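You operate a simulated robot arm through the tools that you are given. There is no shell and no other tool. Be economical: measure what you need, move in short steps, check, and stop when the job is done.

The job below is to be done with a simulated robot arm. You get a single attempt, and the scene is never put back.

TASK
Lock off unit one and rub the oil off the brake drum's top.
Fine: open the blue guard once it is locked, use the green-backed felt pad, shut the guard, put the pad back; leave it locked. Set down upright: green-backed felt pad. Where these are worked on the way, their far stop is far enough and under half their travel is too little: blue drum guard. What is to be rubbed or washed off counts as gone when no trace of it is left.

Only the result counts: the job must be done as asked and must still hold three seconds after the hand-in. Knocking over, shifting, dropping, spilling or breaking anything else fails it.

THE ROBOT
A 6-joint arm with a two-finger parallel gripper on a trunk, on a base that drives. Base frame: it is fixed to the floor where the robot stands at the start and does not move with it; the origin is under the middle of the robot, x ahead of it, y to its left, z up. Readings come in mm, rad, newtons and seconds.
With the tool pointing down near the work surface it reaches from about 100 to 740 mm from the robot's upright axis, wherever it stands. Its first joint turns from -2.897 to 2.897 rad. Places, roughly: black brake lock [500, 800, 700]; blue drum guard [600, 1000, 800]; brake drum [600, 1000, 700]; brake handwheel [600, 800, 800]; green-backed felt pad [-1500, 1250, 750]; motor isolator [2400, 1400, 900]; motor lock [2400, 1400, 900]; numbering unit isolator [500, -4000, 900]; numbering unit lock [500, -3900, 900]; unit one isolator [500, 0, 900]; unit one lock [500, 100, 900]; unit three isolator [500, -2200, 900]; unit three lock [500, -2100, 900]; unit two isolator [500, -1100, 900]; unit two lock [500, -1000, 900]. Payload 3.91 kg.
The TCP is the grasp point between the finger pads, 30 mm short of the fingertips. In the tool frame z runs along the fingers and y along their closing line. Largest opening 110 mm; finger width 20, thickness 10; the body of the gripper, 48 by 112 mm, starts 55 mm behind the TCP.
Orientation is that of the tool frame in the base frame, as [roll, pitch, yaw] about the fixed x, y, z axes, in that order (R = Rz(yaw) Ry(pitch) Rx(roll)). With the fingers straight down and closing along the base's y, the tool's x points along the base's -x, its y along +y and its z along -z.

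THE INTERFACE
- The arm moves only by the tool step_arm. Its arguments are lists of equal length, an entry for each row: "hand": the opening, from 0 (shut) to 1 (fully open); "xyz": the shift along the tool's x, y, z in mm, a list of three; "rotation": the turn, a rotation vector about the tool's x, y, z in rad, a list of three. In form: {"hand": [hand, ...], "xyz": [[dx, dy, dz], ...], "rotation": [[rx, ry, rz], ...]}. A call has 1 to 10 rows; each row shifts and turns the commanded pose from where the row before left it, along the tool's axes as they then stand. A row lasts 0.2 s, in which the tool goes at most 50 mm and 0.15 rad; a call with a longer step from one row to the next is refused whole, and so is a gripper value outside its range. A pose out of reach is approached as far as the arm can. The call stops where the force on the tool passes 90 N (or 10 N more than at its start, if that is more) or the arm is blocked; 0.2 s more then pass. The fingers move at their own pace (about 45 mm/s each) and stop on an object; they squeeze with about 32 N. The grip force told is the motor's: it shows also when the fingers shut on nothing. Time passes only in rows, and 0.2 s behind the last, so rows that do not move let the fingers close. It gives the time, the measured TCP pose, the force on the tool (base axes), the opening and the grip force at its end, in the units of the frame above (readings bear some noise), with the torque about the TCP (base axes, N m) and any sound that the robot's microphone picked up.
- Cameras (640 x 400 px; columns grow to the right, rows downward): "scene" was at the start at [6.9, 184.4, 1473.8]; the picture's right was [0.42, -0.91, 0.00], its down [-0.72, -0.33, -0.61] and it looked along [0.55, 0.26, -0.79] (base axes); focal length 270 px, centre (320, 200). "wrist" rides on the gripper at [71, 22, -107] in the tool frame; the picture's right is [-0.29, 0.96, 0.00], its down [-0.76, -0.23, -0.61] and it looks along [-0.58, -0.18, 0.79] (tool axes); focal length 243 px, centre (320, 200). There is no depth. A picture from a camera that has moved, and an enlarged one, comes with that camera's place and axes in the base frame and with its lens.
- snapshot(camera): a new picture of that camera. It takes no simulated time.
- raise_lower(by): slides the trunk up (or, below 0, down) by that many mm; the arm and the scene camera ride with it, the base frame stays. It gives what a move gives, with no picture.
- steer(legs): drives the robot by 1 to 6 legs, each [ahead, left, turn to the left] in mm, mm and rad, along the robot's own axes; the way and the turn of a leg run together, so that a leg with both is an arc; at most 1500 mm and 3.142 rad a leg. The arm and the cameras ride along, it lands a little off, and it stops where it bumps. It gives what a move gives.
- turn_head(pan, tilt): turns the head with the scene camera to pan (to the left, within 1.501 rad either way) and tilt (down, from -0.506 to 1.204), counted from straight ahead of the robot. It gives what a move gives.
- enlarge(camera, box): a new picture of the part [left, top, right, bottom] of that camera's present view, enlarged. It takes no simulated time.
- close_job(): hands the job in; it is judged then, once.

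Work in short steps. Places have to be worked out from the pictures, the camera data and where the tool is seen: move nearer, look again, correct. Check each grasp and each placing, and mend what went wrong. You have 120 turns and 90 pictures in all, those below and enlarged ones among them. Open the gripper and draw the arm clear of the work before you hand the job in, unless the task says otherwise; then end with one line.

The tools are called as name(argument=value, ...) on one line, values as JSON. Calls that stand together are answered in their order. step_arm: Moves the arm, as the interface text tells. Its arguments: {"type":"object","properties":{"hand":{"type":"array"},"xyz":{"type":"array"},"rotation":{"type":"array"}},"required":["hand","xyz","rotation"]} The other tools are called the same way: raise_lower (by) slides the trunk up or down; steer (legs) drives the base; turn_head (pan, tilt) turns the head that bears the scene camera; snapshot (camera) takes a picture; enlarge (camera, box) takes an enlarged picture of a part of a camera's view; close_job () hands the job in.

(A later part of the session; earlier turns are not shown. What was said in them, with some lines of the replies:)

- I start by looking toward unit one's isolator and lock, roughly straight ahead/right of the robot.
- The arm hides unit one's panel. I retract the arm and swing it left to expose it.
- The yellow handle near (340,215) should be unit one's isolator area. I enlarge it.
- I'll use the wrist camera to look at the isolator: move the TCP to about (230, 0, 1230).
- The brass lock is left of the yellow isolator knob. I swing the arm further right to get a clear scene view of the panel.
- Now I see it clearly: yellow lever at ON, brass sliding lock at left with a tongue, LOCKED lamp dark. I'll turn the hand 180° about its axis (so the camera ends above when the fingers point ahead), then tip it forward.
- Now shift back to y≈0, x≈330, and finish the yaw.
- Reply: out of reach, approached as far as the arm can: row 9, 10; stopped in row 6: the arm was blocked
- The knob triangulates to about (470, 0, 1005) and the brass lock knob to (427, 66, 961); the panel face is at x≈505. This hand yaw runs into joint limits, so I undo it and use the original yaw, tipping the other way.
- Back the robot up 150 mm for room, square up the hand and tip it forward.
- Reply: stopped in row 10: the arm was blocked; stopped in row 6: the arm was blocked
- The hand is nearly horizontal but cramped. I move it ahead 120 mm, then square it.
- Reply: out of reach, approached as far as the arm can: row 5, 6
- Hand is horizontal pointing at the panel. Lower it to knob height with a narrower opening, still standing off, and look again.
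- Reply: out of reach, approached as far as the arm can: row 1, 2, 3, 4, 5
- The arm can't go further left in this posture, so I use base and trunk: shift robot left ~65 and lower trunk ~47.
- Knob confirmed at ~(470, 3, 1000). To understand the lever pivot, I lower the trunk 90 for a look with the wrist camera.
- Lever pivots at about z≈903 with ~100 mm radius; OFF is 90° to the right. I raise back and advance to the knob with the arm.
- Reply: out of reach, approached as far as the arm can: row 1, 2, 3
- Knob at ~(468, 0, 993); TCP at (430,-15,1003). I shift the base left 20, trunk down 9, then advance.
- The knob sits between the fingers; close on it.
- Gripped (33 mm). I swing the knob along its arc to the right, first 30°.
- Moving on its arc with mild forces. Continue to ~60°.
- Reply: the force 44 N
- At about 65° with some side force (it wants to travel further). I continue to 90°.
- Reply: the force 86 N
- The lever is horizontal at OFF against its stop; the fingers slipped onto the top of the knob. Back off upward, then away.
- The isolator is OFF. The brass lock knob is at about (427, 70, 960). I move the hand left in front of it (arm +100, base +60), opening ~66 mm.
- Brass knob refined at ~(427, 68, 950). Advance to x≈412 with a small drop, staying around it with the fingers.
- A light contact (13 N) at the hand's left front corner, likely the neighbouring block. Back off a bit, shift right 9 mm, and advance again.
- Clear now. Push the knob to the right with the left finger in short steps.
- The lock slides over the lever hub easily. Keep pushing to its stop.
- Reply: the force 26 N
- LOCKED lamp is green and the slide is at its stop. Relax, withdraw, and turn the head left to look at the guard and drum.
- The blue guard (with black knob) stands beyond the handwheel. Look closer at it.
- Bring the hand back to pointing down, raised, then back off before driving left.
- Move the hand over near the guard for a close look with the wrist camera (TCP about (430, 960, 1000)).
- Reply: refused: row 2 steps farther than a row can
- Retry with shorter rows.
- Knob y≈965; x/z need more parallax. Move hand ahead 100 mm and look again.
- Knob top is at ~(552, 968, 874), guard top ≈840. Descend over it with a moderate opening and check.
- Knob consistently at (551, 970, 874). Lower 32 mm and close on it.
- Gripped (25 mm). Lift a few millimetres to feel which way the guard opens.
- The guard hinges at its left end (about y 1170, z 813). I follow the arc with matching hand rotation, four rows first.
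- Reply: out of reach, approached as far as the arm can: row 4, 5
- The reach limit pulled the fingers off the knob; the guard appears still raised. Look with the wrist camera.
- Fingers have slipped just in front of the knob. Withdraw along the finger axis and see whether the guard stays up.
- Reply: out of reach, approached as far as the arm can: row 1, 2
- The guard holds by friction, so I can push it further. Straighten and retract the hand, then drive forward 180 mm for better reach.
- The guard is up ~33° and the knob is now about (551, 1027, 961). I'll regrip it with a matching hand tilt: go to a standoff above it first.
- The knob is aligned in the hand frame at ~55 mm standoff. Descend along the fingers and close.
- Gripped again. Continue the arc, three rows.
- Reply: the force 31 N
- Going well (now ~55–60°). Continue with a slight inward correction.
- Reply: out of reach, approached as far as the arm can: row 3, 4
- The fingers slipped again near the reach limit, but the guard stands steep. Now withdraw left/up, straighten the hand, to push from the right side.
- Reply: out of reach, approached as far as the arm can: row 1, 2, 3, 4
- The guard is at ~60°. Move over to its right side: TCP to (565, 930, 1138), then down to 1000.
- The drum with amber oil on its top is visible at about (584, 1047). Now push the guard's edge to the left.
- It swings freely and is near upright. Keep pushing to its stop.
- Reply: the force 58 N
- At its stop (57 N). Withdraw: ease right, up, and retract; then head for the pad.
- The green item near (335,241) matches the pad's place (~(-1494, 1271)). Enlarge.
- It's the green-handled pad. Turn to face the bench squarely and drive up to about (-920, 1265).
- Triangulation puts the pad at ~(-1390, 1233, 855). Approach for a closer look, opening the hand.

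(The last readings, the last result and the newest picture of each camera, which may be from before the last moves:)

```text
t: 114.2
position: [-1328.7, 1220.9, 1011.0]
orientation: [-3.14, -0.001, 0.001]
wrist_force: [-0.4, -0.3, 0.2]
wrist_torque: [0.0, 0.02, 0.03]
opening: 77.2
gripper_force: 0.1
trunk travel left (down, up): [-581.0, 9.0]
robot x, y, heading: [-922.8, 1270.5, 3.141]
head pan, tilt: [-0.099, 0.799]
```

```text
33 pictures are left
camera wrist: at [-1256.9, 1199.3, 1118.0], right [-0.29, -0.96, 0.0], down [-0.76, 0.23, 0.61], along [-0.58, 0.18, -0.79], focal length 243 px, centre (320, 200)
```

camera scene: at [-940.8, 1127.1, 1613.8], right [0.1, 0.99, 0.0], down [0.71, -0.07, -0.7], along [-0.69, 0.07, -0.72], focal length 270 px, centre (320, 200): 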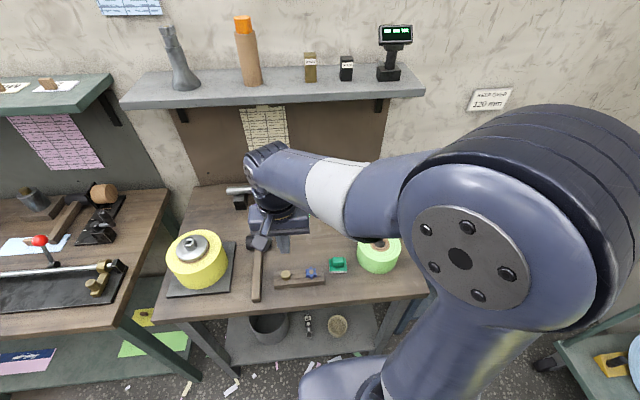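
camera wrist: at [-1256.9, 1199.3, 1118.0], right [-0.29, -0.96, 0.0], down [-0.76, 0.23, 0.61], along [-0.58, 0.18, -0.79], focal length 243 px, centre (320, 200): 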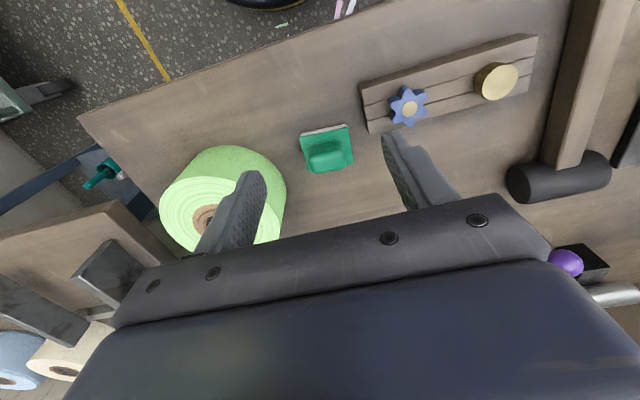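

Handle centre is ~(-1381, 1232), long axis about along y; the roll is close, so I turn the hand 90° to grip across x. Rotate first, staying high.

step_arm(hand=[0.6, 0.6, 0.6, 0.6, 0.6, 0.6, 0.6, 0.6, 0.6, 0.6], xyz=[[0, 0, 0], [0, 0, 0], [0, 0, 0], [0, 0, 0], [0, 0, 0], [0, 0, 0], [0, 0, 0], [0, 0, 0], [0, 0, 0], [0, 0, 0]], rotation=[[0, 0, 0.15], [0, 0, 0.15], [0, 0, 0.15], [0, 0, 0.15], [0, 0, 0.15], [0, 0, 0.15], [0, 0, 0.15], [0, 0, 0.15], [0, 0, 0.15], [0, 0, 0.15]])

step_arm(hand=[0.6, 0.6, 0.6, 0.6], xyz=[[0, 0, 0], [-5, 30, 0], [-5, 22, 0], [0, 0, 0]], rotation=[[0, 0, 0.07], [0, 0, 0], [0, 0, 0], [0, 0, 0]])

snapshot(camera="wrist")

```text
t: 116.3
position: [-1328.8, 1221.7, 1011.5]
orientation: [-3.141, 0.004, -1.499]
wrist_force: [0.0, -0.1, -0.3]
wrist_torque: [0.02, -0.04, 0.0]
opening: 66.1
gripper_force: 0.1
trunk travel left (down, up): [-581.0, 9.0]
robot x, y, heading: [-920.1, 1270.6, 3.138]
head pan, tilt: [-0.099, 0.799]
```

```text
t: 117.3
position: [-1381.8, 1231.2, 1011.6]
orientation: [3.141, 0.002, -1.567]
wrist_force: [-0.2, 1.2, -0.5]
wrist_torque: [0.01, 0.02, -0.03]
opening: 66.2
gripper_force: 0.1
trunk travel left (down, up): [-581.0, 9.0]
robot x, y, heading: [-921.0, 1269.7, 3.136]
head pan, tilt: [-0.099, 0.799]
```

```text
32 pictures are left
camera wrist: at [-1402.6, 1159.8, 1118.5], right [-0.96, 0.29, 0.0], down [0.23, 0.76, 0.61], along [0.17, 0.59, -0.79], focal length 243 px, centre (320, 200)
```

wrist: 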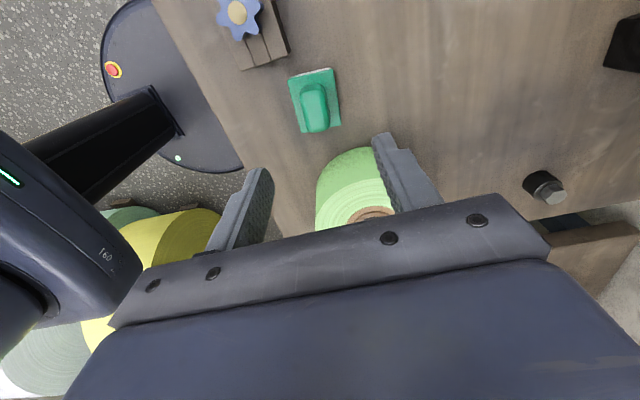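

Handle top is at (-1378, 1229, 873). Align yaw by 0.1 and descend to TCP z≈888.

step_arm(hand=[0.55, 0.55, 0.55, 0.55, 0.55], xyz=[[2, -4, 30], [0, 0, 35], [0, 0, 35], [0, 0, 22], [0, 0, 0]], rotation=[[0, 0, 0.1], [0, 0, 0], [0, 0, 0], [0, 0, 0], [0, 0, 0]])

snapshot(camera="wrist")

```text
t: 118.5
position: [-1377.0, 1229.6, 886.6]
orientation: [3.139, 0.003, -1.668]
wrist_force: [0.6, 0.0, -0.5]
wrist_torque: [-0.03, 0.01, 0.0]
opening: 60.4
gripper_force: 0.0
trunk travel left (down, up): [-581.0, 9.0]
robot x, y, heading: [-920.6, 1270.5, 3.138]
head pan, tilt: [-0.099, 0.799]
```

```text
31 pictures are left
camera wrist: at [-1405.9, 1160.4, 994.7], right [-0.92, 0.38, 0.0], down [0.3, 0.73, 0.61], along [0.23, 0.56, -0.79], focal length 243 px, centre (320, 200)
```

wrist: 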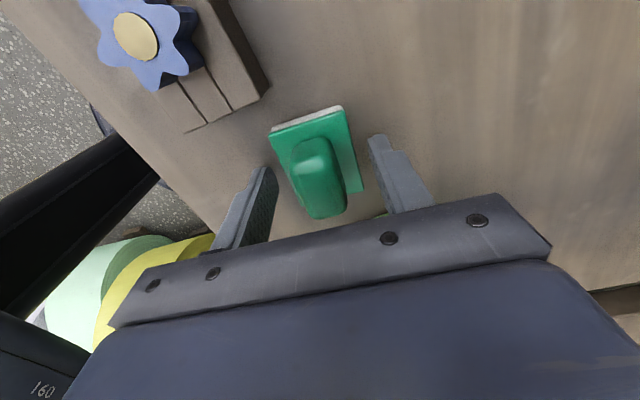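

Handle is between the fingers and aligned. Close on it.

step_arm(hand=[0.1, 0.1, 0.1, 0.1, 0.1], xyz=[[0, 0, 0], [0, 0, 0], [0, 0, 0], [0, 0, 0], [0, 0, 0]], rotation=[[0, 0, 0], [0, 0, 0], [0, 0, 0], [0, 0, 0], [0, 0, 0]])

snapshot(camera="wrist")

```text
t: 119.8
position: [-1377.6, 1228.7, 889.3]
orientation: [3.14, 0.003, -1.667]
wrist_force: [-0.4, 0.2, 0.1]
wrist_torque: [-0.02, 0.02, 0.0]
opening: 44.1
gripper_force: 32.2
trunk travel left (down, up): [-581.0, 9.0]
robot x, y, heading: [-918.2, 1268.5, 3.138]
head pan, tilt: [-0.099, 0.799]
```

```text
30 pictures are left
camera wrist: at [-1405.8, 1160.4, 995.0], right [-0.92, 0.38, 0.0], down [0.3, 0.73, 0.61], along [0.23, 0.56, -0.79], focal length 243 px, centre (320, 200)
```

wrist: 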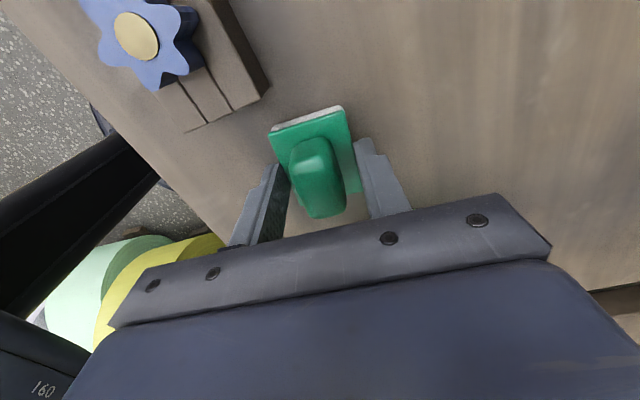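

It closed on the base plate (44 mm), too low. Open, rise 13 mm and close on the handle.

step_arm(hand=[0.55, 0.55, 0.55, 0.1, 0.1, 0.1, 0.1, 0.1], xyz=[[0, 0, 0], [0, 0, 0], [0, 0, -12], [0, 0, 0], [0, 0, 0], [0, 0, 0], [0, 0, 0], [0, 0, 0]], rotation=[[0, 0, 0], [0, 0, 0], [0, 0, 0], [0, 0, 0], [0, 0, 0], [0, 0, 0], [0, 0, 0], [0, 0, 0]])

snapshot(camera="wrist")

```text
t: 121.5
position: [-1378.0, 1229.0, 901.3]
orientation: [3.14, 0.003, -1.666]
wrist_force: [0.4, 0.4, 3.4]
wrist_torque: [-0.01, -0.05, 0.09]
opening: 23.2
gripper_force: 32.2
trunk travel left (down, up): [-581.0, 9.0]
robot x, y, heading: [-922.0, 1273.3, 3.144]
head pan, tilt: [-0.099, 0.799]
```

```text
29 pictures are left
camera wrist: at [-1405.5, 1160.3, 1007.5], right [-0.92, 0.38, 0.0], down [0.3, 0.73, 0.61], along [0.23, 0.56, -0.79], focal length 243 px, centre (320, 200)
```

wrist: 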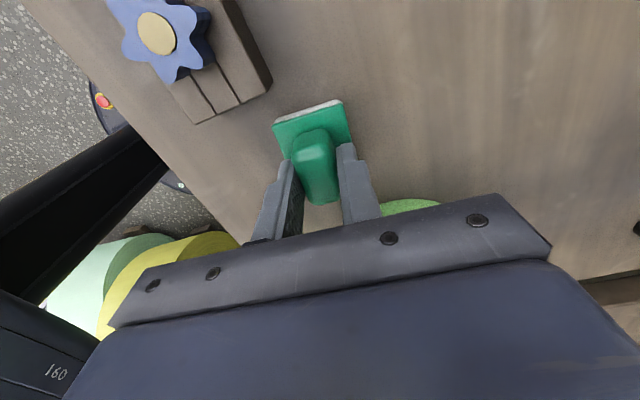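

Handle held (23 mm); rest pose recorded: TCP (-1378, 1229, 901.3), yaw -1.666. Lift.

step_arm(hand=[0.1, 0.1, 0.1, 0.1, 0.1, 0.1, 0.1, 0.1], xyz=[[0, 0, -10], [0, 0, -20], [0, 0, -40], [0, 0, -40], [0, 0, -40], [0, 0, -40], [0, 0, -40], [0, 0, 0]], rotation=[[0, 0, 0], [0, 0, 0], [0, 0, 0], [0, 0, 0], [0, 0, 0], [0, 0, 0], [0, 0, 0], [0, 0, 0]])

snapshot(camera="wrist")

```text
t: 123.3
position: [-1376.7, 1229.7, 1131.2]
orientation: [3.141, 0.004, -1.666]
wrist_force: [-0.1, 0.6, -0.5]
wrist_torque: [-0.03, 0.0, 0.0]
opening: 22.9
gripper_force: 31.9
trunk travel left (down, up): [-581.0, 9.0]
robot x, y, heading: [-917.5, 1271.2, 3.129]
head pan, tilt: [-0.099, 0.799]
```

```text
28 pictures are left
camera wrist: at [-1404.7, 1159.7, 1238.3], right [-0.92, 0.38, 0.0], down [0.3, 0.73, 0.61], along [0.23, 0.56, -0.79], focal length 243 px, centre (320, 200)
```

wrist: 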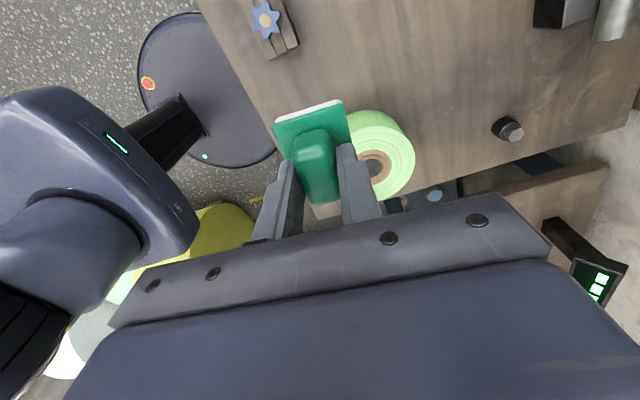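

Pad held securely. Drive back to the drum: reverse, sidestep, turn around, and approach.

steer(legs=[[-550, 0, 0], [0, 300, 0], [0, 0, -3.13]])

turn_head(pan=0.3, tilt=0.7)

```text
t: 135.5
position: [92.8, 1024.0, 1130.3]
orientation: [3.14, 0.003, 1.491]
wrist_force: [0.5, 0.4, -0.3]
wrist_torque: [0.01, 0.01, 0.0]
opening: 23.0
gripper_force: 32.6
trunk travel left (down, up): [-581.0, 9.0]
robot x, y, heading: [-363.2, 977.2, 0.015]
head pan, tilt: [-0.099, 0.799]
```

```text
t: 136.3
position: [93.1, 1025.2, 1130.4]
orientation: [3.14, 0.005, 1.493]
wrist_force: [-0.6, 1.3, -1.4]
wrist_torque: [-0.01, 0.0, 0.01]
opening: 23.0
gripper_force: 32.1
trunk travel left (down, up): [-581.0, 9.0]
robot x, y, heading: [-366.3, 973.9, 0.019]
head pan, tilt: [0.3, 0.7]
```

steer(legs=[[340, -12, -0.015]])

step_arm(hand=[0.1, 0.1, 0.1], xyz=[[0, 0, 0], [0, 0, 0], [0, 0, 0]], rotation=[[0, 0, -0.09], [0, 0, 0], [0, 0, 0]])

snapshot(camera="scene")

snapshot(camera="wrist")

```text
t: 138.6
position: [435.0, 1007.3, 1131.6]
orientation: [3.139, 0.003, 1.477]
wrist_force: [-0.2, 0.2, -1.3]
wrist_torque: [-0.02, -0.01, 0.03]
opening: 23.1
gripper_force: 31.9
trunk travel left (down, up): [-581.0, 9.0]
robot x, y, heading: [-21.6, 962.4, -0.003]
head pan, tilt: [0.3, 0.7]
```

```text
t: 139.4
position: [434.7, 1007.5, 1131.6]
orientation: [3.139, 0.003, 1.567]
wrist_force: [0.6, 0.3, -0.4]
wrist_torque: [0.0, 0.06, 0.03]
opening: 22.9
gripper_force: 32.3
trunk travel left (down, up): [-581.0, 9.0]
robot x, y, heading: [-24.5, 962.9, -0.004]
head pan, tilt: [0.3, 0.7]
```

```text
27 pictures are left
camera scene: at [-2.5, 1141.9, 1622.0], right [0.29, -0.96, 0.0], down [-0.62, -0.19, -0.76], along [0.73, 0.23, -0.64], focal length 270 px, centre (320, 200)
```

scene: 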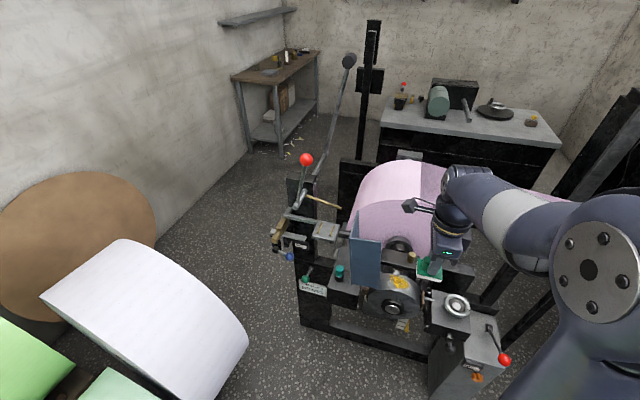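

```text
26 pictures are left
camera wrist: at [455.5, 1079.2, 1237.8], right [0.96, -0.29, 0.0], down [-0.23, -0.76, 0.61], along [-0.18, -0.58, -0.79], focal length 243 px, centre (320, 200)
```

wrist: 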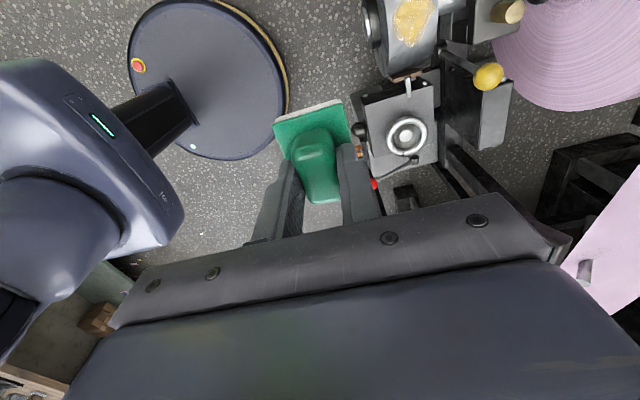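

I need the oil and drum geometry. Enlarge the drum in the scene view.

enlarge(camera="scene", box=[330, 245, 458, 325])

```text
5.00 times, centred on (394, 285) of scene
camera zoom: at [-2.5, 1141.9, 1622.0], right [0.29, -0.96, 0.0], down [-0.62, -0.19, -0.76], along [0.73, 0.23, -0.64], focal length 1352 px, centre (-50, -225)
```

zoom: 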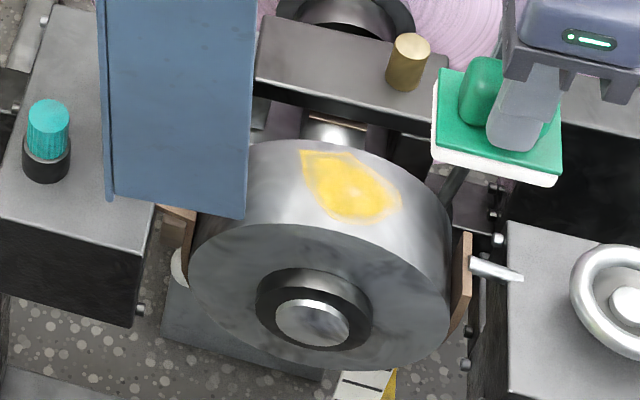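

Drum axis ~(y 1050, R≈90), top z≈812, x 544–616; oil spans y≈1000–1075, x≈556–607. Go above it with the pad flat: TCP (580, 1045, ~905).

step_arm(hand=[0.1, 0.1, 0.1, 0.1, 0.1, 0.1, 0.1, 0.1, 0.1, 0.1], xyz=[[10, 35, 0], [10, 35, 0], [10, 35, 0], [8, 40, 0], [0, 0, 45], [0, 0, 45], [0, 0, 45], [0, 0, 45], [0, 0, 45], [0, 0, 0]], rotation=[[0, 0, 0], [0, 0, 0], [0, 0, 0], [0, 0, 0], [0, 0, 0], [0, 0, 0], [0, 0, 0], [0, 0, 0], [0, 0, 0], [0, 0, 0]])

enlarge(camera="scene", box=[330, 225, 490, 325])

```text
t: 141.6
position: [579.7, 1045.5, 906.1]
orientation: [3.139, 0.004, 1.565]
wrist_force: [-0.8, -0.2, -0.5]
wrist_torque: [0.01, 0.04, 0.01]
opening: 23.1
gripper_force: 32.5
trunk travel left (down, up): [-581.0, 9.0]
robot x, y, heading: [-25.7, 968.3, -0.003]
head pan, tilt: [0.3, 0.7]
```

```text
4.00 times, centred on (410, 275) of scene
camera zoom: at [-2.1, 1141.9, 1622.0], right [0.29, -0.96, 0.0], down [-0.62, -0.19, -0.76], along [0.73, 0.23, -0.64], focal length 1082 px, centre (-40, -100)
```

zoom: 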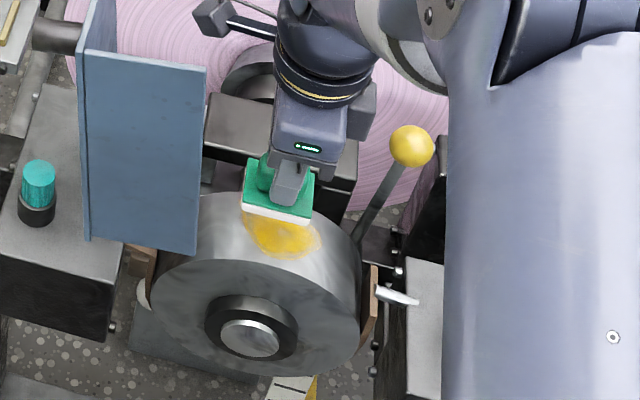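

Looks well placed. Descend in small steps to touch the drum.

step_arm(hand=[0.1, 0.1, 0.1, 0.1, 0.1, 0.1], xyz=[[0, 0, 12], [0, 0, 10], [0, 0, 8], [0, 0, 5], [0, 0, 5], [0, 0, 0]], rotation=[[0, 0, 0], [0, 0, 0], [0, 0, 0], [0, 0, 0], [0, 0, 0], [0, 0, 0]])

```text
t: 143.0
position: [580.5, 1043.6, 866.6]
orientation: [3.141, 0.003, 1.565]
wrist_force: [-0.1, 0.0, -0.3]
wrist_torque: [0.02, -0.03, 0.06]
opening: 22.9
gripper_force: 32.1
trunk travel left (down, up): [-581.0, 9.0]
robot x, y, heading: [-22.3, 958.3, -0.003]
head pan, tilt: [0.3, 0.7]
```

step_arm(hand=[0.1, 0.1, 0.1, 0.1, 0.1], xyz=[[0, 0, 4], [0, 0, 4], [0, 0, 3], [0, 0, 3], [0, 0, 0]], rotation=[[0, 0, 0], [0, 0, 0], [0, 0, 0], [0, 0, 0], [0, 0, 0]])

enlarge(camera="scene", box=[330, 225, 490, 325])

```text
t: 144.2
position: [580.1, 1043.5, 859.9]
orientation: [3.126, 0.001, 1.564]
wrist_force: [-6.7, -1.6, 63.7]
wrist_torque: [-0.33, 0.12, -0.05]
opening: 23.4
gripper_force: 32.1
trunk travel left (down, up): [-581.0, 9.0]
robot x, y, heading: [-26.3, 961.8, 0.002]
head pan, tilt: [0.3, 0.7]
```

```text
4.00 times, centred on (410, 275) of scene
camera zoom: at [-8.9, 1141.0, 1622.7], right [0.29, -0.96, 0.0], down [-0.61, -0.19, -0.77], along [0.73, 0.23, -0.64], focal length 1082 px, centre (-40, -100)
```

zoom: 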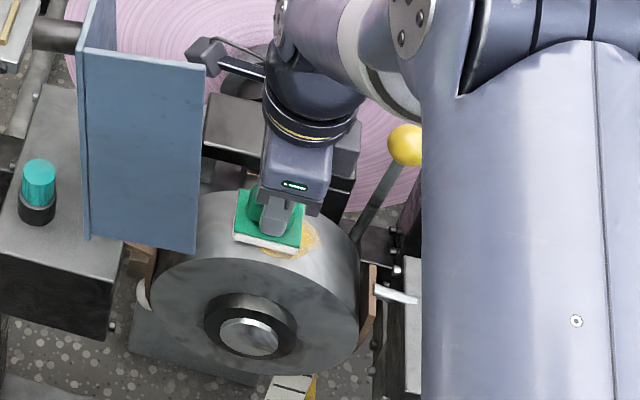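

Good contact (64 N, a bit heavy). Ease 4 mm and rub back and forth, then to the left side with slight tilt.

step_arm(hand=[0.1, 0.1, 0.1, 0.1, 0.1, 0.1, 0.1, 0.1, 0.1, 0.1], xyz=[[0, 0, -4], [0, 18, 0], [0, -18, 0], [0, -18, 0], [0, 18, 0], [10, 0, 0], [6, 0, 0], [0, 18, 0], [0, -36, 0], [0, 18, 0]], rotation=[[0, 0, 0], [0, 0, 0], [0, 0, 0], [0, 0, 0], [0, 0, 0], [0, -0.035, 0], [0, -0.035, 0], [0, 0, 0], [0, 0, 0], [0, 0, 0]])

enlarge(camera="scene", box=[330, 225, 490, 325])

```text
t: 146.4
position: [579.1, 1060.8, 856.3]
orientation: [3.141, 0.073, 1.566]
wrist_force: [-0.3, -1.3, -0.4]
wrist_torque: [-0.03, 0.01, -0.01]
opening: 23.3
gripper_force: 32.2
trunk travel left (down, up): [-581.0, 9.0]
robot x, y, heading: [-22.9, 963.5, -0.001]
head pan, tilt: [0.3, 0.7]
```

```text
4.00 times, centred on (410, 275) of scene
camera zoom: at [-2.8, 1141.9, 1621.9], right [0.29, -0.96, 0.0], down [-0.62, -0.19, -0.77], along [0.73, 0.23, -0.64], focal length 1082 px, centre (-40, -100)
```

zoom: 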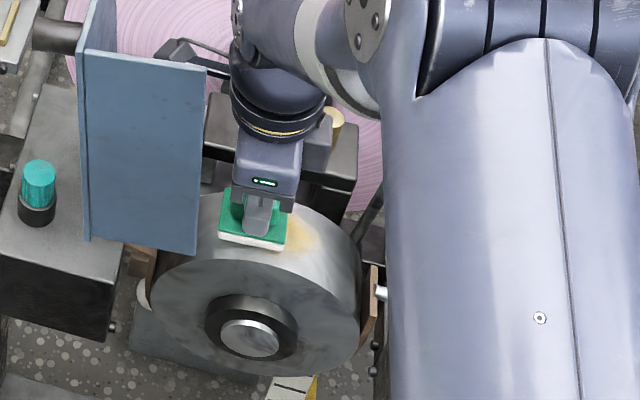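

No contact force now; the pad seems to have seated a little higher in the grip. Press down gently until ~20–30 N and rub here.

step_arm(hand=[0.1, 0.1, 0.1], xyz=[[0, 0, 2], [0, 0, 2], [0, 0, 0]], rotation=[[0, 0, 0], [0, 0, 0], [0, 0, 0]])

```text
t: 147.2
position: [579.2, 1059.5, 854.3]
orientation: [3.136, 0.073, 1.566]
wrist_force: [-2.4, 0.7, 20.6]
wrist_torque: [-0.24, 0.3, -0.02]
opening: 23.4
gripper_force: 31.8
trunk travel left (down, up): [-581.0, 9.0]
robot x, y, heading: [-20.4, 966.4, -0.005]
head pan, tilt: [0.3, 0.7]
```

20 N contact. Rub across here, then roll rightward over the drum with tilt.

step_arm(hand=[0.1, 0.1, 0.1, 0.1, 0.1, 0.1, 0.1, 0.1, 0.1, 0.1], xyz=[[0, 18, 0], [0, -36, 0], [0, 18, 0], [-13.5, 0, 0.7], [0, 18, 0], [0, -36, 0], [0, 18, 0], [-13.5, 0, 0.7], [0, 18, 0], [0, -36, 0]], rotation=[[0, 0, 0], [0, 0, 0], [0, 0, 0], [0, 0.1, 0], [0, 0, 0], [0, 0, 0], [0, 0, 0], [0, 0.1, 0], [0, 0, 0], [0, 0, 0]])

enlarge(camera="scene", box=[330, 225, 490, 325])

```text
t: 149.4
position: [564.7, 1030.8, 854.7]
orientation: [3.126, -0.127, 1.566]
wrist_force: [9.1, -7.3, 45.5]
wrist_torque: [-0.41, 0.12, 0.07]
opening: 23.1
gripper_force: 31.8
trunk travel left (down, up): [-581.0, 9.0]
robot x, y, heading: [-19.7, 963.8, -0.0]
head pan, tilt: [0.3, 0.7]
```

```text
4.00 times, centred on (410, 275) of scene
camera zoom: at [-4.3, 1140.7, 1622.1], right [0.29, -0.96, 0.0], down [-0.61, -0.19, -0.77], along [0.73, 0.23, -0.64], focal length 1082 px, centre (-40, -100)
```

zoom: 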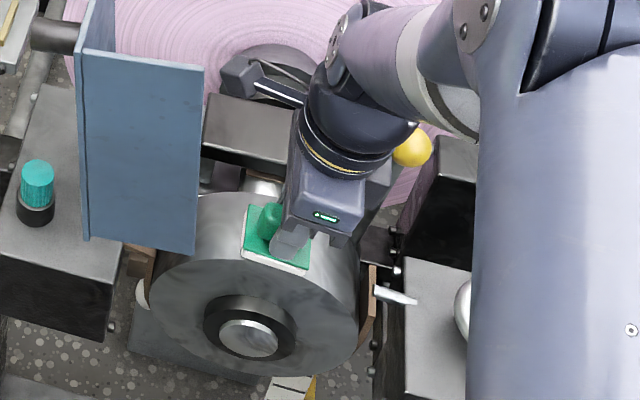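

Left and top look clean. Continue rolling right with narrower strokes (keeping clear of the yellow lever).

step_arm(hand=[0.1, 0.1, 0.1, 0.1, 0.1, 0.1, 0.1, 0.1, 0.1, 0.1], xyz=[[0, 14, 0], [-13.5, 0, 0], [0, 14, 0], [0, -28, 0], [0, 14, 0], [-13.5, 0, 0.7], [0, 14, 0], [0, -28, 0], [0, 14, 0], [0, 0, 0]], rotation=[[0, 0, 0], [0, 0.1, 0], [0, 0, 0], [0, 0, 0], [0, 0, 0], [0, 0.1, 0], [0, 0, 0], [0, 0, 0], [0, 0, 0], [0, 0, 0]])

enlarge(camera="scene", box=[330, 225, 490, 325])

```text
t: 151.6
position: [572.5, 1003.3, 850.0]
orientation: [3.135, -0.328, 1.568]
wrist_force: [-20.3, -23.8, 54.9]
wrist_torque: [-0.58, 0.92, 0.2]
opening: 23.2
gripper_force: 32.1
trunk travel left (down, up): [-581.0, 9.0]
robot x, y, heading: [-23.9, 965.6, -0.003]
head pan, tilt: [0.3, 0.7]
```

```text
4.00 times, centred on (410, 275) of scene
camera zoom: at [-9.5, 1138.8, 1622.6], right [0.29, -0.96, 0.0], down [-0.61, -0.19, -0.77], along [0.73, 0.23, -0.64], focal length 1082 px, centre (-40, -100)
```

zoom: 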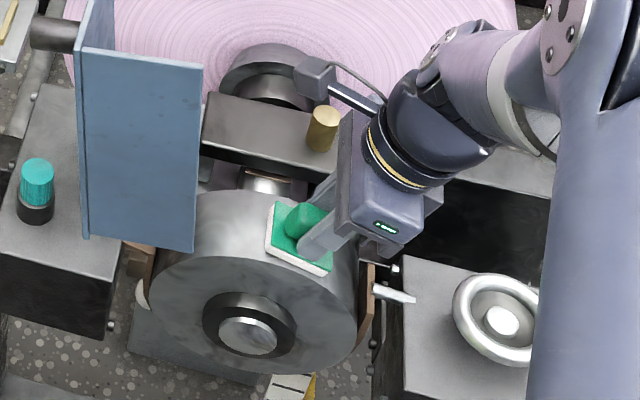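

Clean on the left of the pad. Ease pressure, one more roll to the right, strokes, then lift off to inspect.

step_arm(hand=[0.1, 0.1, 0.1, 0.1, 0.1, 0.1, 0.1, 0.1, 0.1], xyz=[[0, 0, -2], [-13, 0, 0.3], [0, 12, 0], [0, -26, 0], [0, 14, 0], [0, 0, -15], [15, 0, -30], [30, 0, -30], [0, 0, 0]], rotation=[[0, 0, 0], [0, 0.1, 0], [0, 0, 0], [0, 0, 0], [0, 0, 0], [0, 0, 0], [0, -0.12, 0], [0, -0.12, 0], [0, -0.12, 0]])

enlarge(camera="scene", box=[330, 225, 490, 325])

```text
t: 153.6
position: [575.4, 1008.1, 929.0]
orientation: [3.141, -0.065, 1.566]
wrist_force: [-0.2, -0.2, -0.5]
wrist_torque: [0.02, 0.01, 0.04]
opening: 23.3
gripper_force: 31.5
trunk travel left (down, up): [-581.0, 9.0]
robot x, y, heading: [-25.0, 961.5, -0.003]
head pan, tilt: [0.3, 0.7]
```

```text
4.00 times, centred on (410, 275) of scene
camera zoom: at [-2.5, 1142.1, 1621.9], right [0.29, -0.96, 0.0], down [-0.62, -0.19, -0.76], along [0.73, 0.23, -0.64], focal length 1082 px, centre (-40, -100)
```

zoom: 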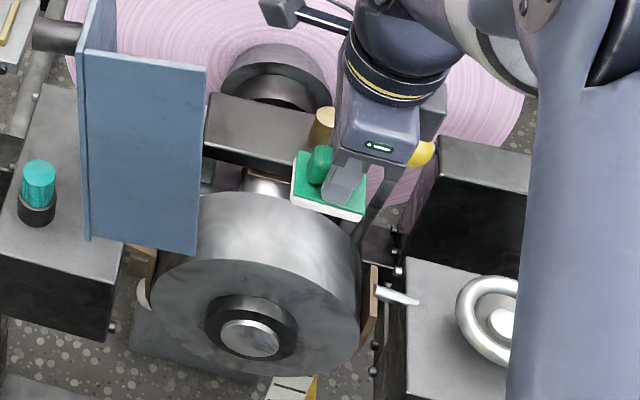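

Drum looks clean; lift further and retract, then check closely.

step_arm(hand=[0.1, 0.1, 0.1, 0.1, 0.1, 0.1, 0.1, 0.1, 0.1], xyz=[[0, 0, -45], [0, 0, -45], [0, 0, -45], [0, 0, -45], [0, -40, 0], [0, -40, 0], [0, -40, 0], [0, -20, 0], [0, 0, 0]], rotation=[[0, -0.065, 0], [0, 0, 0], [0, 0, 0], [0, 0, 0], [0, 0, 0], [0, 0, 0], [0, 0, 0], [0, 0, 0], [0, 0, 0]])

enlarge(camera="scene", box=[354, 255, 434, 305])

```text
t: 155.6
position: [435.0, 1004.7, 1108.0]
orientation: [3.14, -0.001, 1.566]
wrist_force: [-0.4, -0.2, -0.2]
wrist_torque: [0.02, 0.02, -0.01]
opening: 23.4
gripper_force: 31.8
trunk travel left (down, up): [-581.0, 9.0]
robot x, y, heading: [-22.0, 963.2, -0.002]
head pan, tilt: [0.3, 0.7]
```

```text
8.00 times, centred on (394, 280) of scene
camera zoom: at [-2.4, 1141.9, 1621.9], right [0.29, -0.96, 0.0], down [-0.62, -0.19, -0.76], along [0.73, 0.23, -0.64], focal length 2163 px, centre (-272, -440)
```

zoom: 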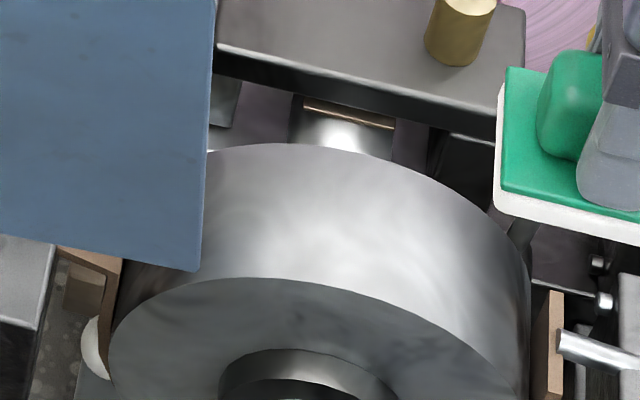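

The drum is clean. Take the pad back to its bench spot now (the guard is easier to shut with a free hand).

steer(legs=[[-345, 0, 0], [0, 0, 3.138], [0, -309, 0], [550, 0, 0]])

step_arm(hand=[0.1, 0.1], xyz=[[0, 0, 0], [0, 0, 0]], rotation=[[0, 0, 0.05], [0, 0, 0.05]])

snapshot(camera="wrist")

```text
t: 169.6
position: [-1378.8, 1242.9, 1107.9]
orientation: [3.142, -0.002, -1.583]
wrist_force: [-0.3, -0.5, -0.3]
wrist_torque: [0.0, 0.01, 0.02]
opening: 23.3
gripper_force: 32.0
trunk travel left (down, up): [-581.0, 9.0]
robot x, y, heading: [-920.2, 1282.6, 3.129]
head pan, tilt: [0.3, 0.7]
```

```text
t: 170.2
position: [-1378.4, 1243.2, 1107.8]
orientation: [-3.142, -0.002, -1.687]
wrist_force: [0.8, 0.6, -0.3]
wrist_torque: [-0.01, -0.01, 0.0]
opening: 23.4
gripper_force: 32.2
trunk travel left (down, up): [-581.0, 9.0]
robot x, y, heading: [-924.1, 1281.8, 3.127]
head pan, tilt: [0.3, 0.7]
```

```text
17 pictures are left
camera wrist: at [-1408.6, 1175.2, 1214.9], right [-0.92, 0.4, 0.0], down [0.32, 0.73, 0.61], along [0.24, 0.56, -0.79], focal length 243 px, centre (320, 200)
```

wrist: 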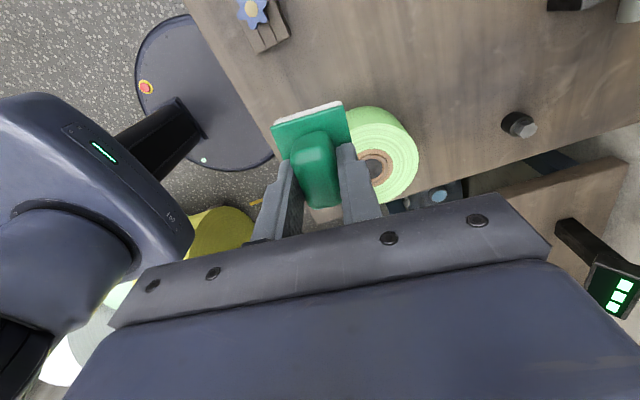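

Position over the original spot (dy −14), descend to ~10 mm above.

step_arm(hand=[0.1, 0.1, 0.1, 0.1, 0.1, 0.1, 0.1], xyz=[[14, -1.6, 0], [0, 0, 45], [0, 0, 45], [0, 0, 45], [0, 0, 40], [0, 0, 22], [0, 0, 0]], rotation=[[0, 0, -0.02], [0, 0, 0], [0, 0, 0], [0, 0, 0], [0, 0, 0], [0, 0, 0], [0, 0, 0]])

step_arm(hand=[0.1, 0.1, 0.1, 0.1], xyz=[[0, 0, 4], [0, 0, 3], [0, 0, 2], [0, 0, 0]], rotation=[[0, 0, 0], [0, 0, 0], [0, 0, 0], [0, 0, 0]])

```text
t: 171.8
position: [-1378.2, 1228.8, 911.0]
orientation: [3.141, -0.003, -1.665]
wrist_force: [0.4, -0.1, -0.6]
wrist_torque: [-0.04, 0.03, 0.0]
opening: 23.1
gripper_force: 31.7
trunk travel left (down, up): [-581.0, 9.0]
robot x, y, heading: [-921.4, 1280.4, 3.13]
head pan, tilt: [0.3, 0.7]
```

```text
t: 172.8
position: [-1378.8, 1229.3, 902.1]
orientation: [3.139, -0.003, -1.665]
wrist_force: [0.4, -0.4, -1.5]
wrist_torque: [-0.01, 0.02, -0.02]
opening: 23.1
gripper_force: 32.0
trunk travel left (down, up): [-581.0, 9.0]
robot x, y, heading: [-919.2, 1278.4, 3.131]
head pan, tilt: [0.3, 0.7]
```

step_arm(hand=[0.1, 0.1, 0.1, 0.1], xyz=[[0, 0, 2], [0, 0, 1.5], [0, 0, 1.5], [0, 0, 0]], rotation=[[0, 0, 0], [0, 0, 0], [0, 0, 0], [0, 0, 0]])

```text
t: 173.8
position: [-1378.5, 1229.1, 898.6]
orientation: [3.141, -0.001, -1.666]
wrist_force: [-0.3, 0.8, -1.1]
wrist_torque: [0.01, 0.0, 0.02]
opening: 23.2
gripper_force: 32.1
trunk travel left (down, up): [-581.0, 9.0]
robot x, y, heading: [-919.2, 1279.0, 3.129]
head pan, tilt: [0.3, 0.7]
```

Not touching yet (it seated higher in the grip); continue in small steps.

step_arm(hand=[0.1, 0.1, 0.1, 0.1], xyz=[[0, 0, 1.5], [0, 0, 1.5], [0, 0, 1], [0, 0, 0]], rotation=[[0, 0, 0], [0, 0, 0], [0, 0, 0], [0, 0, 0]])

```text
t: 174.8
position: [-1378.5, 1229.8, 896.2]
orientation: [3.135, -0.002, -1.666]
wrist_force: [2.3, 0.8, 43.8]
wrist_torque: [-0.4, -0.31, 0.02]
opening: 23.4
gripper_force: 32.0
trunk travel left (down, up): [-581.0, 9.0]
robot x, y, heading: [-918.6, 1281.8, 3.13]
head pan, tilt: [0.3, 0.7]
```

Seated on the bench (44 N). Ease 2 mm, release, and rise.

step_arm(hand=[0.1, 0.35, 0.5, 0.5, 0.5, 0.5, 0.5, 0.5, 0.5], xyz=[[0, 0, -1.5], [0, 0, 0], [0, 0, 0], [0, 0, 0], [0, 0, -25], [0, 0, -40], [0, 0, -45], [0, 0, -45], [0, 0, -45]], rotation=[[0, 0, 0], [0, 0, 0], [0, 0, 0], [0, 0, 0], [0, 0, 0], [0, 0, 0], [0, 0, 0], [0, 0, 0], [0, 0, 0]])

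snapshot(camera="wrist")

```text
t: 176.8
position: [-1377.6, 1230.6, 1093.8]
orientation: [3.141, -0.002, -1.666]
wrist_force: [-0.3, 0.2, 1.2]
wrist_torque: [-0.03, 0.01, 0.0]
opening: 55.0
gripper_force: 0.0
trunk travel left (down, up): [-581.0, 9.0]
robot x, y, heading: [-924.1, 1279.0, 3.128]
head pan, tilt: [0.3, 0.7]
```

```text
16 pictures are left
camera wrist: at [-1406.2, 1161.7, 1200.3], right [-0.93, 0.38, 0.0], down [0.3, 0.74, 0.61], along [0.23, 0.56, -0.79], focal length 243 px, centre (320, 200)
```

wrist: 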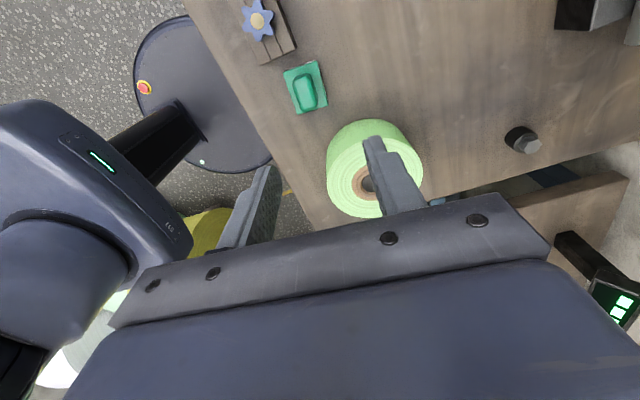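

Pad stands upright in its place. Turn the wrist back and drive to the guard again.

step_arm(hand=[0, 0, 0, 0, 0, 0, 0, 0, 0, 0], xyz=[[0, 0, -20], [0, 0, -20], [0, 0, 0], [0, 0, 0], [0, 0, 0], [0, 0, 0], [0, 0, 0], [0, 0, 0], [0, 0, 0], [0, 0, 0]], rotation=[[0, 0, -0.15], [0, 0, -0.15], [0, 0, -0.15], [0, 0, -0.15], [0, 0, -0.15], [0, 0, -0.15], [0, 0, -0.15], [0, 0, -0.15], [0, 0, -0.15], [0, 0, -0.15]])

steer(legs=[[-550, 0, 0], [0, 220, 0], [0, 0, -3.128]])

step_arm(hand=[0, 0], xyz=[[0, 0, 0], [0, 0, 0]], rotation=[[0, 0, -0.15], [0, 0, 0]])

```text
t: 179.0
position: [-1378.0, 1229.4, 1134.6]
orientation: [3.139, -0.001, -0.165]
wrist_force: [0.0, -0.1, -0.3]
wrist_torque: [-0.03, 0.02, -0.01]
opening: 0.0
gripper_force: 32.1
trunk travel left (down, up): [-581.0, 9.0]
robot x, y, heading: [-919.7, 1279.8, 3.129]
head pan, tilt: [0.3, 0.7]
```

```text
t: 190.8
position: [87.7, 1102.5, 1135.0]
orientation: [3.14, 0.0, 2.971]
wrist_force: [-0.5, 0.1, 0.2]
wrist_torque: [0.02, 0.01, 0.0]
opening: 0.0
gripper_force: 32.2
trunk travel left (down, up): [-581.0, 9.0]
robot x, y, heading: [-368.8, 1053.1, -0.014]
head pan, tilt: [0.3, 0.7]
```

```text
t: 191.4
position: [87.1, 1101.9, 1135.0]
orientation: [3.14, 0.002, 3.123]
wrist_force: [0.0, -0.3, -0.3]
wrist_torque: [-0.01, 0.0, -0.02]
opening: 0.0
gripper_force: 31.6
trunk travel left (down, up): [-581.0, 9.0]
robot x, y, heading: [-372.0, 1054.9, -0.019]
head pan, tilt: [0.3, 0.7]
```

steer(legs=[[350, 0, 0.017]])

step_arm(hand=[0, 0, 0, 0, 0, 0, 0, 0, 0], xyz=[[0, 41, 0], [0, 41, 0], [0, 41, 0], [0, 41, 0], [-38, 0, 0], [-38, 0, 0], [-38, 0, 0], [-38, 0, 0], [0, 0, 0]], rotation=[[0, 0, 0], [0, 0, 0], [0, 0, 0], [0, 0, 0], [0, 0, 0], [0, 0, 0], [0, 0, 0], [0, 0, 0], [0, 0, 0]])

snapshot(camera="wrist")

snapshot(camera="scene")

```text
t: 193.7
position: [435.8, 1105.9, 1134.3]
orientation: [3.141, 0.0, 3.136]
wrist_force: [0.6, 0.4, 0.4]
wrist_torque: [-0.04, 0.0, 0.02]
opening: 0.5
gripper_force: 32.3
trunk travel left (down, up): [-581.0, 9.0]
robot x, y, heading: [-23.6, 1050.4, 0.001]
head pan, tilt: [0.3, 0.7]
```

```text
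t: 195.7
position: [588.7, 1269.9, 1134.6]
orientation: [3.141, -0.001, 3.136]
wrist_force: [0.0, 0.0, -0.2]
wrist_torque: [-0.01, 0.01, 0.0]
opening: 0.0
gripper_force: 32.5
trunk travel left (down, up): [-581.0, 9.0]
robot x, y, heading: [-25.1, 1049.9, -0.003]
head pan, tilt: [0.3, 0.7]
```

```text
15 pictures are left
camera wrist: at [516.7, 1291.7, 1241.4], right [0.29, 0.96, 0.0], down [0.76, -0.23, 0.61], along [0.58, -0.18, -0.79], focal length 243 px, centre (320, 200)
```

wrist: 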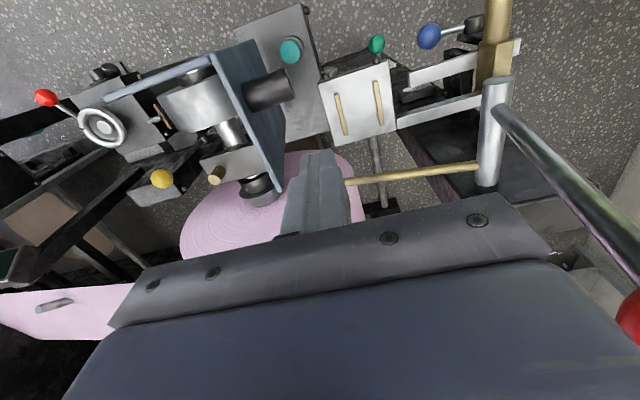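

```text
14 pictures are left
camera scene: at [-1.8, 1229.1, 1622.0], right [0.3, -0.96, 0.0], down [-0.62, -0.19, -0.76], along [0.73, 0.23, -0.64], focal length 270 px, centre (320, 200)
```

scene: 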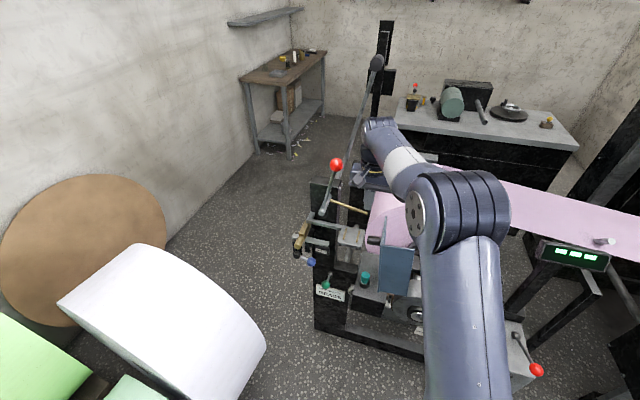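

Clear. Descend to tip z≈992 left of the guard, then push right along the arc to ~60°.

step_arm(hand=[0, 0, 0, 0, 0, 0, 0, 0, 0, 0], xyz=[[0, 0, 40], [0, 0, 40], [0, 0, 32], [0, -25, 0], [0, -25, 0], [0, -25, 0], [0, -25, 0], [0, -25, 0], [0, -20, 5], [0, -15, 6]], rotation=[[0, 0, 0], [0, 0, 0], [0, 0, 0], [0, 0, 0], [0, 0, 0], [0, 0, 0], [0, 0, 0], [0, 0, 0], [0, 0, 0], [0, 0, 0]])

snapshot(camera="wrist")

```text
t: 197.9
position: [588.0, 1110.4, 1011.5]
orientation: [3.139, 0.001, 3.14]
wrist_force: [-0.3, -0.1, 0.8]
wrist_torque: [0.01, 0.0, 0.01]
opening: 0.0
gripper_force: 31.8
trunk travel left (down, up): [-581.0, 9.0]
robot x, y, heading: [-24.2, 1050.6, 0.003]
head pan, tilt: [0.3, 0.7]
```

```text
13 pictures are left
camera wrist: at [516.3, 1131.2, 1118.1], right [0.29, 0.96, 0.0], down [0.76, -0.23, 0.61], along [0.58, -0.18, -0.79], focal length 243 px, centre (320, 200)
```

wrist: 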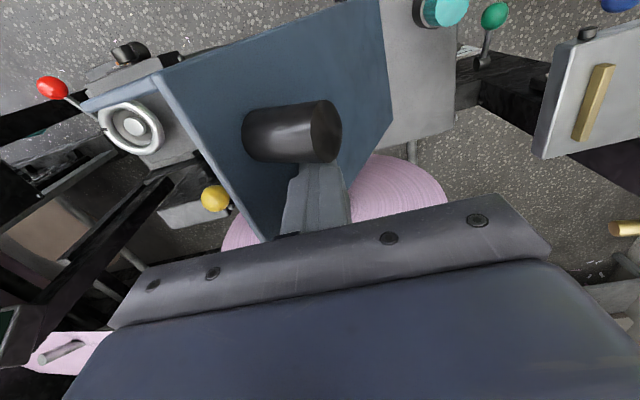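

Working as planned (~60°, tip against the face). Continue the arc to ~20°.

step_arm(hand=[0, 0, 0, 0, 0, 0, 0], xyz=[[0, -20, 6], [0, -20, 9], [0, -18, 12], [0, -15, 16], [0, -14, 18], [0, -12, 19], [0, 0, 0]], rotation=[[0, 0, 0], [0, 0, 0], [0, 0, 0], [0, 0, 0], [0, 0, 0], [0, 0, 0], [0, 0, 0]])

snapshot(camera="wrist")

```text
t: 199.5
position: [586.9, 1010.8, 931.6]
orientation: [3.139, 0.001, 3.137]
wrist_force: [1.4, 0.8, -0.1]
wrist_torque: [0.02, 0.02, -0.01]
opening: 0.0
gripper_force: 32.3
trunk travel left (down, up): [-581.0, 9.0]
robot x, y, heading: [-24.1, 1052.7, 0.003]
head pan, tilt: [0.3, 0.7]
```

```text
12 pictures are left
camera wrist: at [515.7, 1032.5, 1037.6], right [0.29, 0.96, 0.0], down [0.76, -0.23, 0.61], along [0.58, -0.18, -0.79], focal length 243 px, centre (320, 200)
```

wrist: 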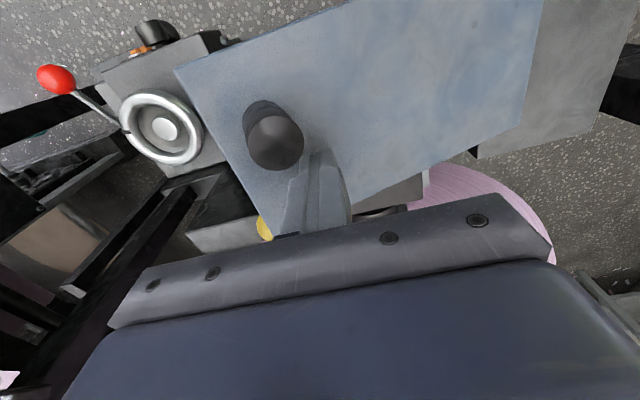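

Nearly down. Push on to the closed position (tip to ~838) until it seats.

step_arm(hand=[0, 0, 0, 0, 0, 0, 0], xyz=[[0, -8, 17], [0, -6, 17], [0, -4, 15], [0, -2, 10], [0, 0, 5], [0, 0, 5], [0, 0, 0]], rotation=[[0, 0, 0], [0, 0, 0], [0, 0, 0], [0, 0, 0], [0, 0, 0], [0, 0, 0], [0, 0, 0]])

```text
t: 201.1
position: [586.8, 991.5, 862.8]
orientation: [3.139, 0.001, 3.138]
wrist_force: [0.2, -0.3, 0.1]
wrist_torque: [-0.02, 0.03, -0.03]
opening: 0.0
gripper_force: 32.1
trunk travel left (down, up): [-581.0, 9.0]
robot x, y, heading: [-20.4, 1050.5, 0.001]
head pan, tilt: [0.3, 0.7]
```

step_arm(hand=[0, 0, 0, 0, 0], xyz=[[0, 0, 4], [0, 0, 4], [0, 0, 4], [0, 0, 4], [0, 0, 0]], rotation=[[0, 0, 0], [0, 0, 0], [0, 0, 0], [0, 0, 0], [0, 0, 0]])

snapshot(camera="wrist")

```text
t: 202.1
position: [586.4, 990.8, 861.5]
orientation: [-3.141, 0.017, 3.138]
wrist_force: [-26.2, 3.1, 47.6]
wrist_torque: [0.12, 1.2, -0.06]
opening: 0.2
gripper_force: 32.4
trunk travel left (down, up): [-581.0, 9.0]
robot x, y, heading: [-24.6, 1051.8, 0.001]
head pan, tilt: [0.3, 0.7]
stopped in row 4: the force on the tool passed its limit (the readings are from after the stop); the commanded pose is now the measured one
```

```text
11 pictures are left
camera wrist: at [513.5, 1013.4, 967.3], right [0.29, 0.96, 0.0], down [0.75, -0.23, 0.62], along [0.59, -0.18, -0.78], focal length 243 px, centre (320, 200)
```

wrist: 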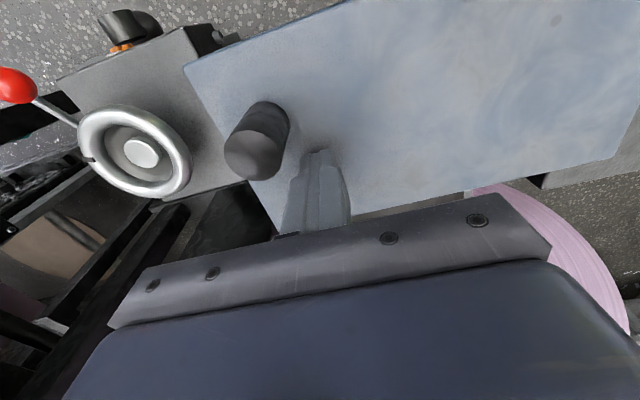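

The guard is hard against its closed stop. Lift and retract the hand, then check the guard and lock.

step_arm(hand=[0, 0, 0, 0, 0, 0, 0.5, 0.5, 0.5, 0.5], xyz=[[0, 0, -30], [0, 0, -45], [0, 0, -45], [0, 0, -45], [0, 0, -45], [0, 0, -45], [45, 0, 0], [45, 0, 0], [45, 0, 0], [45, 0, 0]], rotation=[[0, 0, 0], [0, 0, 0], [0, 0, 0], [0, 0, 0], [0, 0, 0], [0, 0, 0], [0, 0, 0], [0, 0, 0], [0, 0, 0], [0, 0, 0]])

steer(legs=[[-250, 0, 0]])

turn_head(pan=-0.05, tilt=0.7)

enlarge(camera="scene", box=[224, 180, 416, 300])

```text
t: 204.3
position: [406.4, 990.9, 1108.5]
orientation: [-3.141, 0.014, 3.135]
wrist_force: [0.2, -0.3, -0.8]
wrist_torque: [0.0, -0.01, 0.01]
opening: 55.1
gripper_force: 0.2
trunk travel left (down, up): [-581.0, 9.0]
robot x, y, heading: [-20.2, 1051.8, 0.002]
head pan, tilt: [0.3, 0.7]
```

```text
t: 206.1
position: [158.5, 992.5, 1107.5]
orientation: [3.141, 0.016, 3.14]
wrist_force: [-0.2, 0.2, -0.7]
wrist_torque: [0.05, 0.03, -0.01]
opening: 55.1
gripper_force: 0.1
trunk travel left (down, up): [-581.0, 9.0]
robot x, y, heading: [-274.2, 1051.0, 0.002]
head pan, tilt: [0.3, 0.7]
```

```text
t: 206.9
position: [157.8, 991.4, 1108.5]
orientation: [3.141, 0.013, 3.14]
wrist_force: [0.1, 0.5, -0.2]
wrist_torque: [0.01, 0.03, -0.01]
opening: 54.9
gripper_force: 0.1
trunk travel left (down, up): [-581.0, 9.0]
robot x, y, heading: [-273.9, 1050.8, 0.003]
head pan, tilt: [-0.051, 0.7]
```

```text
3.33 times, centred on (320, 240) of scene
camera zoom: at [-248.5, 1199.4, 1622.0], right [-0.05, -1.0, 0.0], down [-0.64, 0.03, -0.76], along [0.76, -0.04, -0.64], focal length 901 px, centre (320, 67)
```

zoom: 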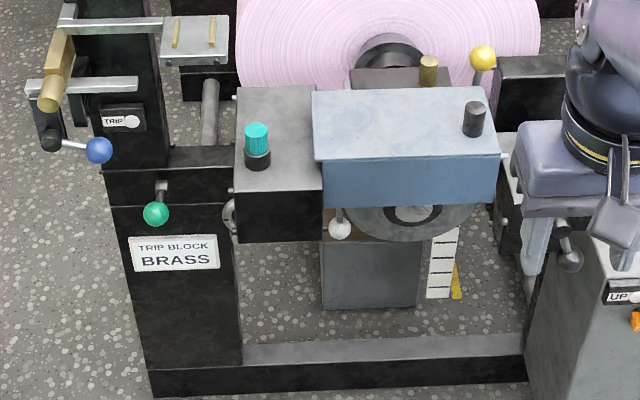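

The guard is shut. Check the lock indicator from here.

turn_head(pan=-0.95, tilt=0.4)

snapshot(camera="scene")

```text
t: 208.1
position: [157.8, 992.8, 1108.5]
orientation: [3.141, 0.013, 3.141]
wrist_force: [-0.2, 0.3, -0.4]
wrist_torque: [-0.03, 0.01, 0.04]
opening: 54.9
gripper_force: 0.0
trunk travel left (down, up): [-581.0, 9.0]
robot x, y, heading: [-269.5, 1050.8, 0.003]
head pan, tilt: [-0.949, 0.4]
```

```text
9 pictures are left
camera scene: at [-279.2, 1128.3, 1648.8], right [-0.81, -0.58, 0.0], down [-0.23, 0.32, -0.92], along [0.54, -0.75, -0.39], focal length 270 px, centre (320, 200)
```

scene: 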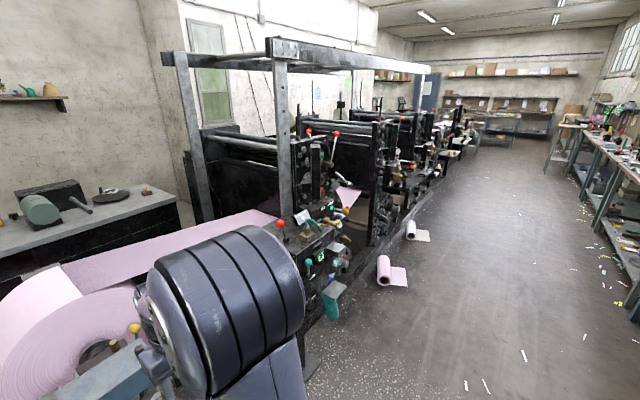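

enlarge(camera="scene", box=[300, 180, 380, 230])

```text
8.00 times, centred on (340, 205) of scene
camera zoom: at [-279.2, 1128.3, 1648.8], right [-0.81, -0.58, 0.0], down [-0.23, 0.32, -0.92], along [0.54, -0.75, -0.39], focal length 2163 px, centre (160, 160)
```

zoom: 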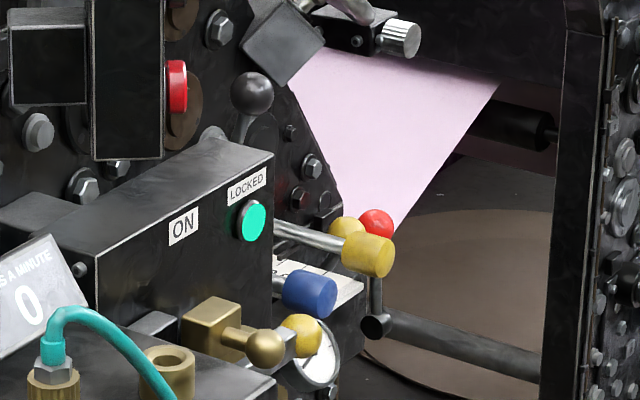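

The LOCKED lamp is green, the guard is shut, the drum is clean, the pad is back upright and the arm is clear, so I hand in.

close_job()

```text
The job is handed in.
```

Unit one is switched off and locked (LOCKED lamp still green), the drum top shows no oil in the last close-up, the blue guard is shut, and the felt pad is back upright on its bench. I put the pad back before shutting the guard, not after, so the hand was free to close it.
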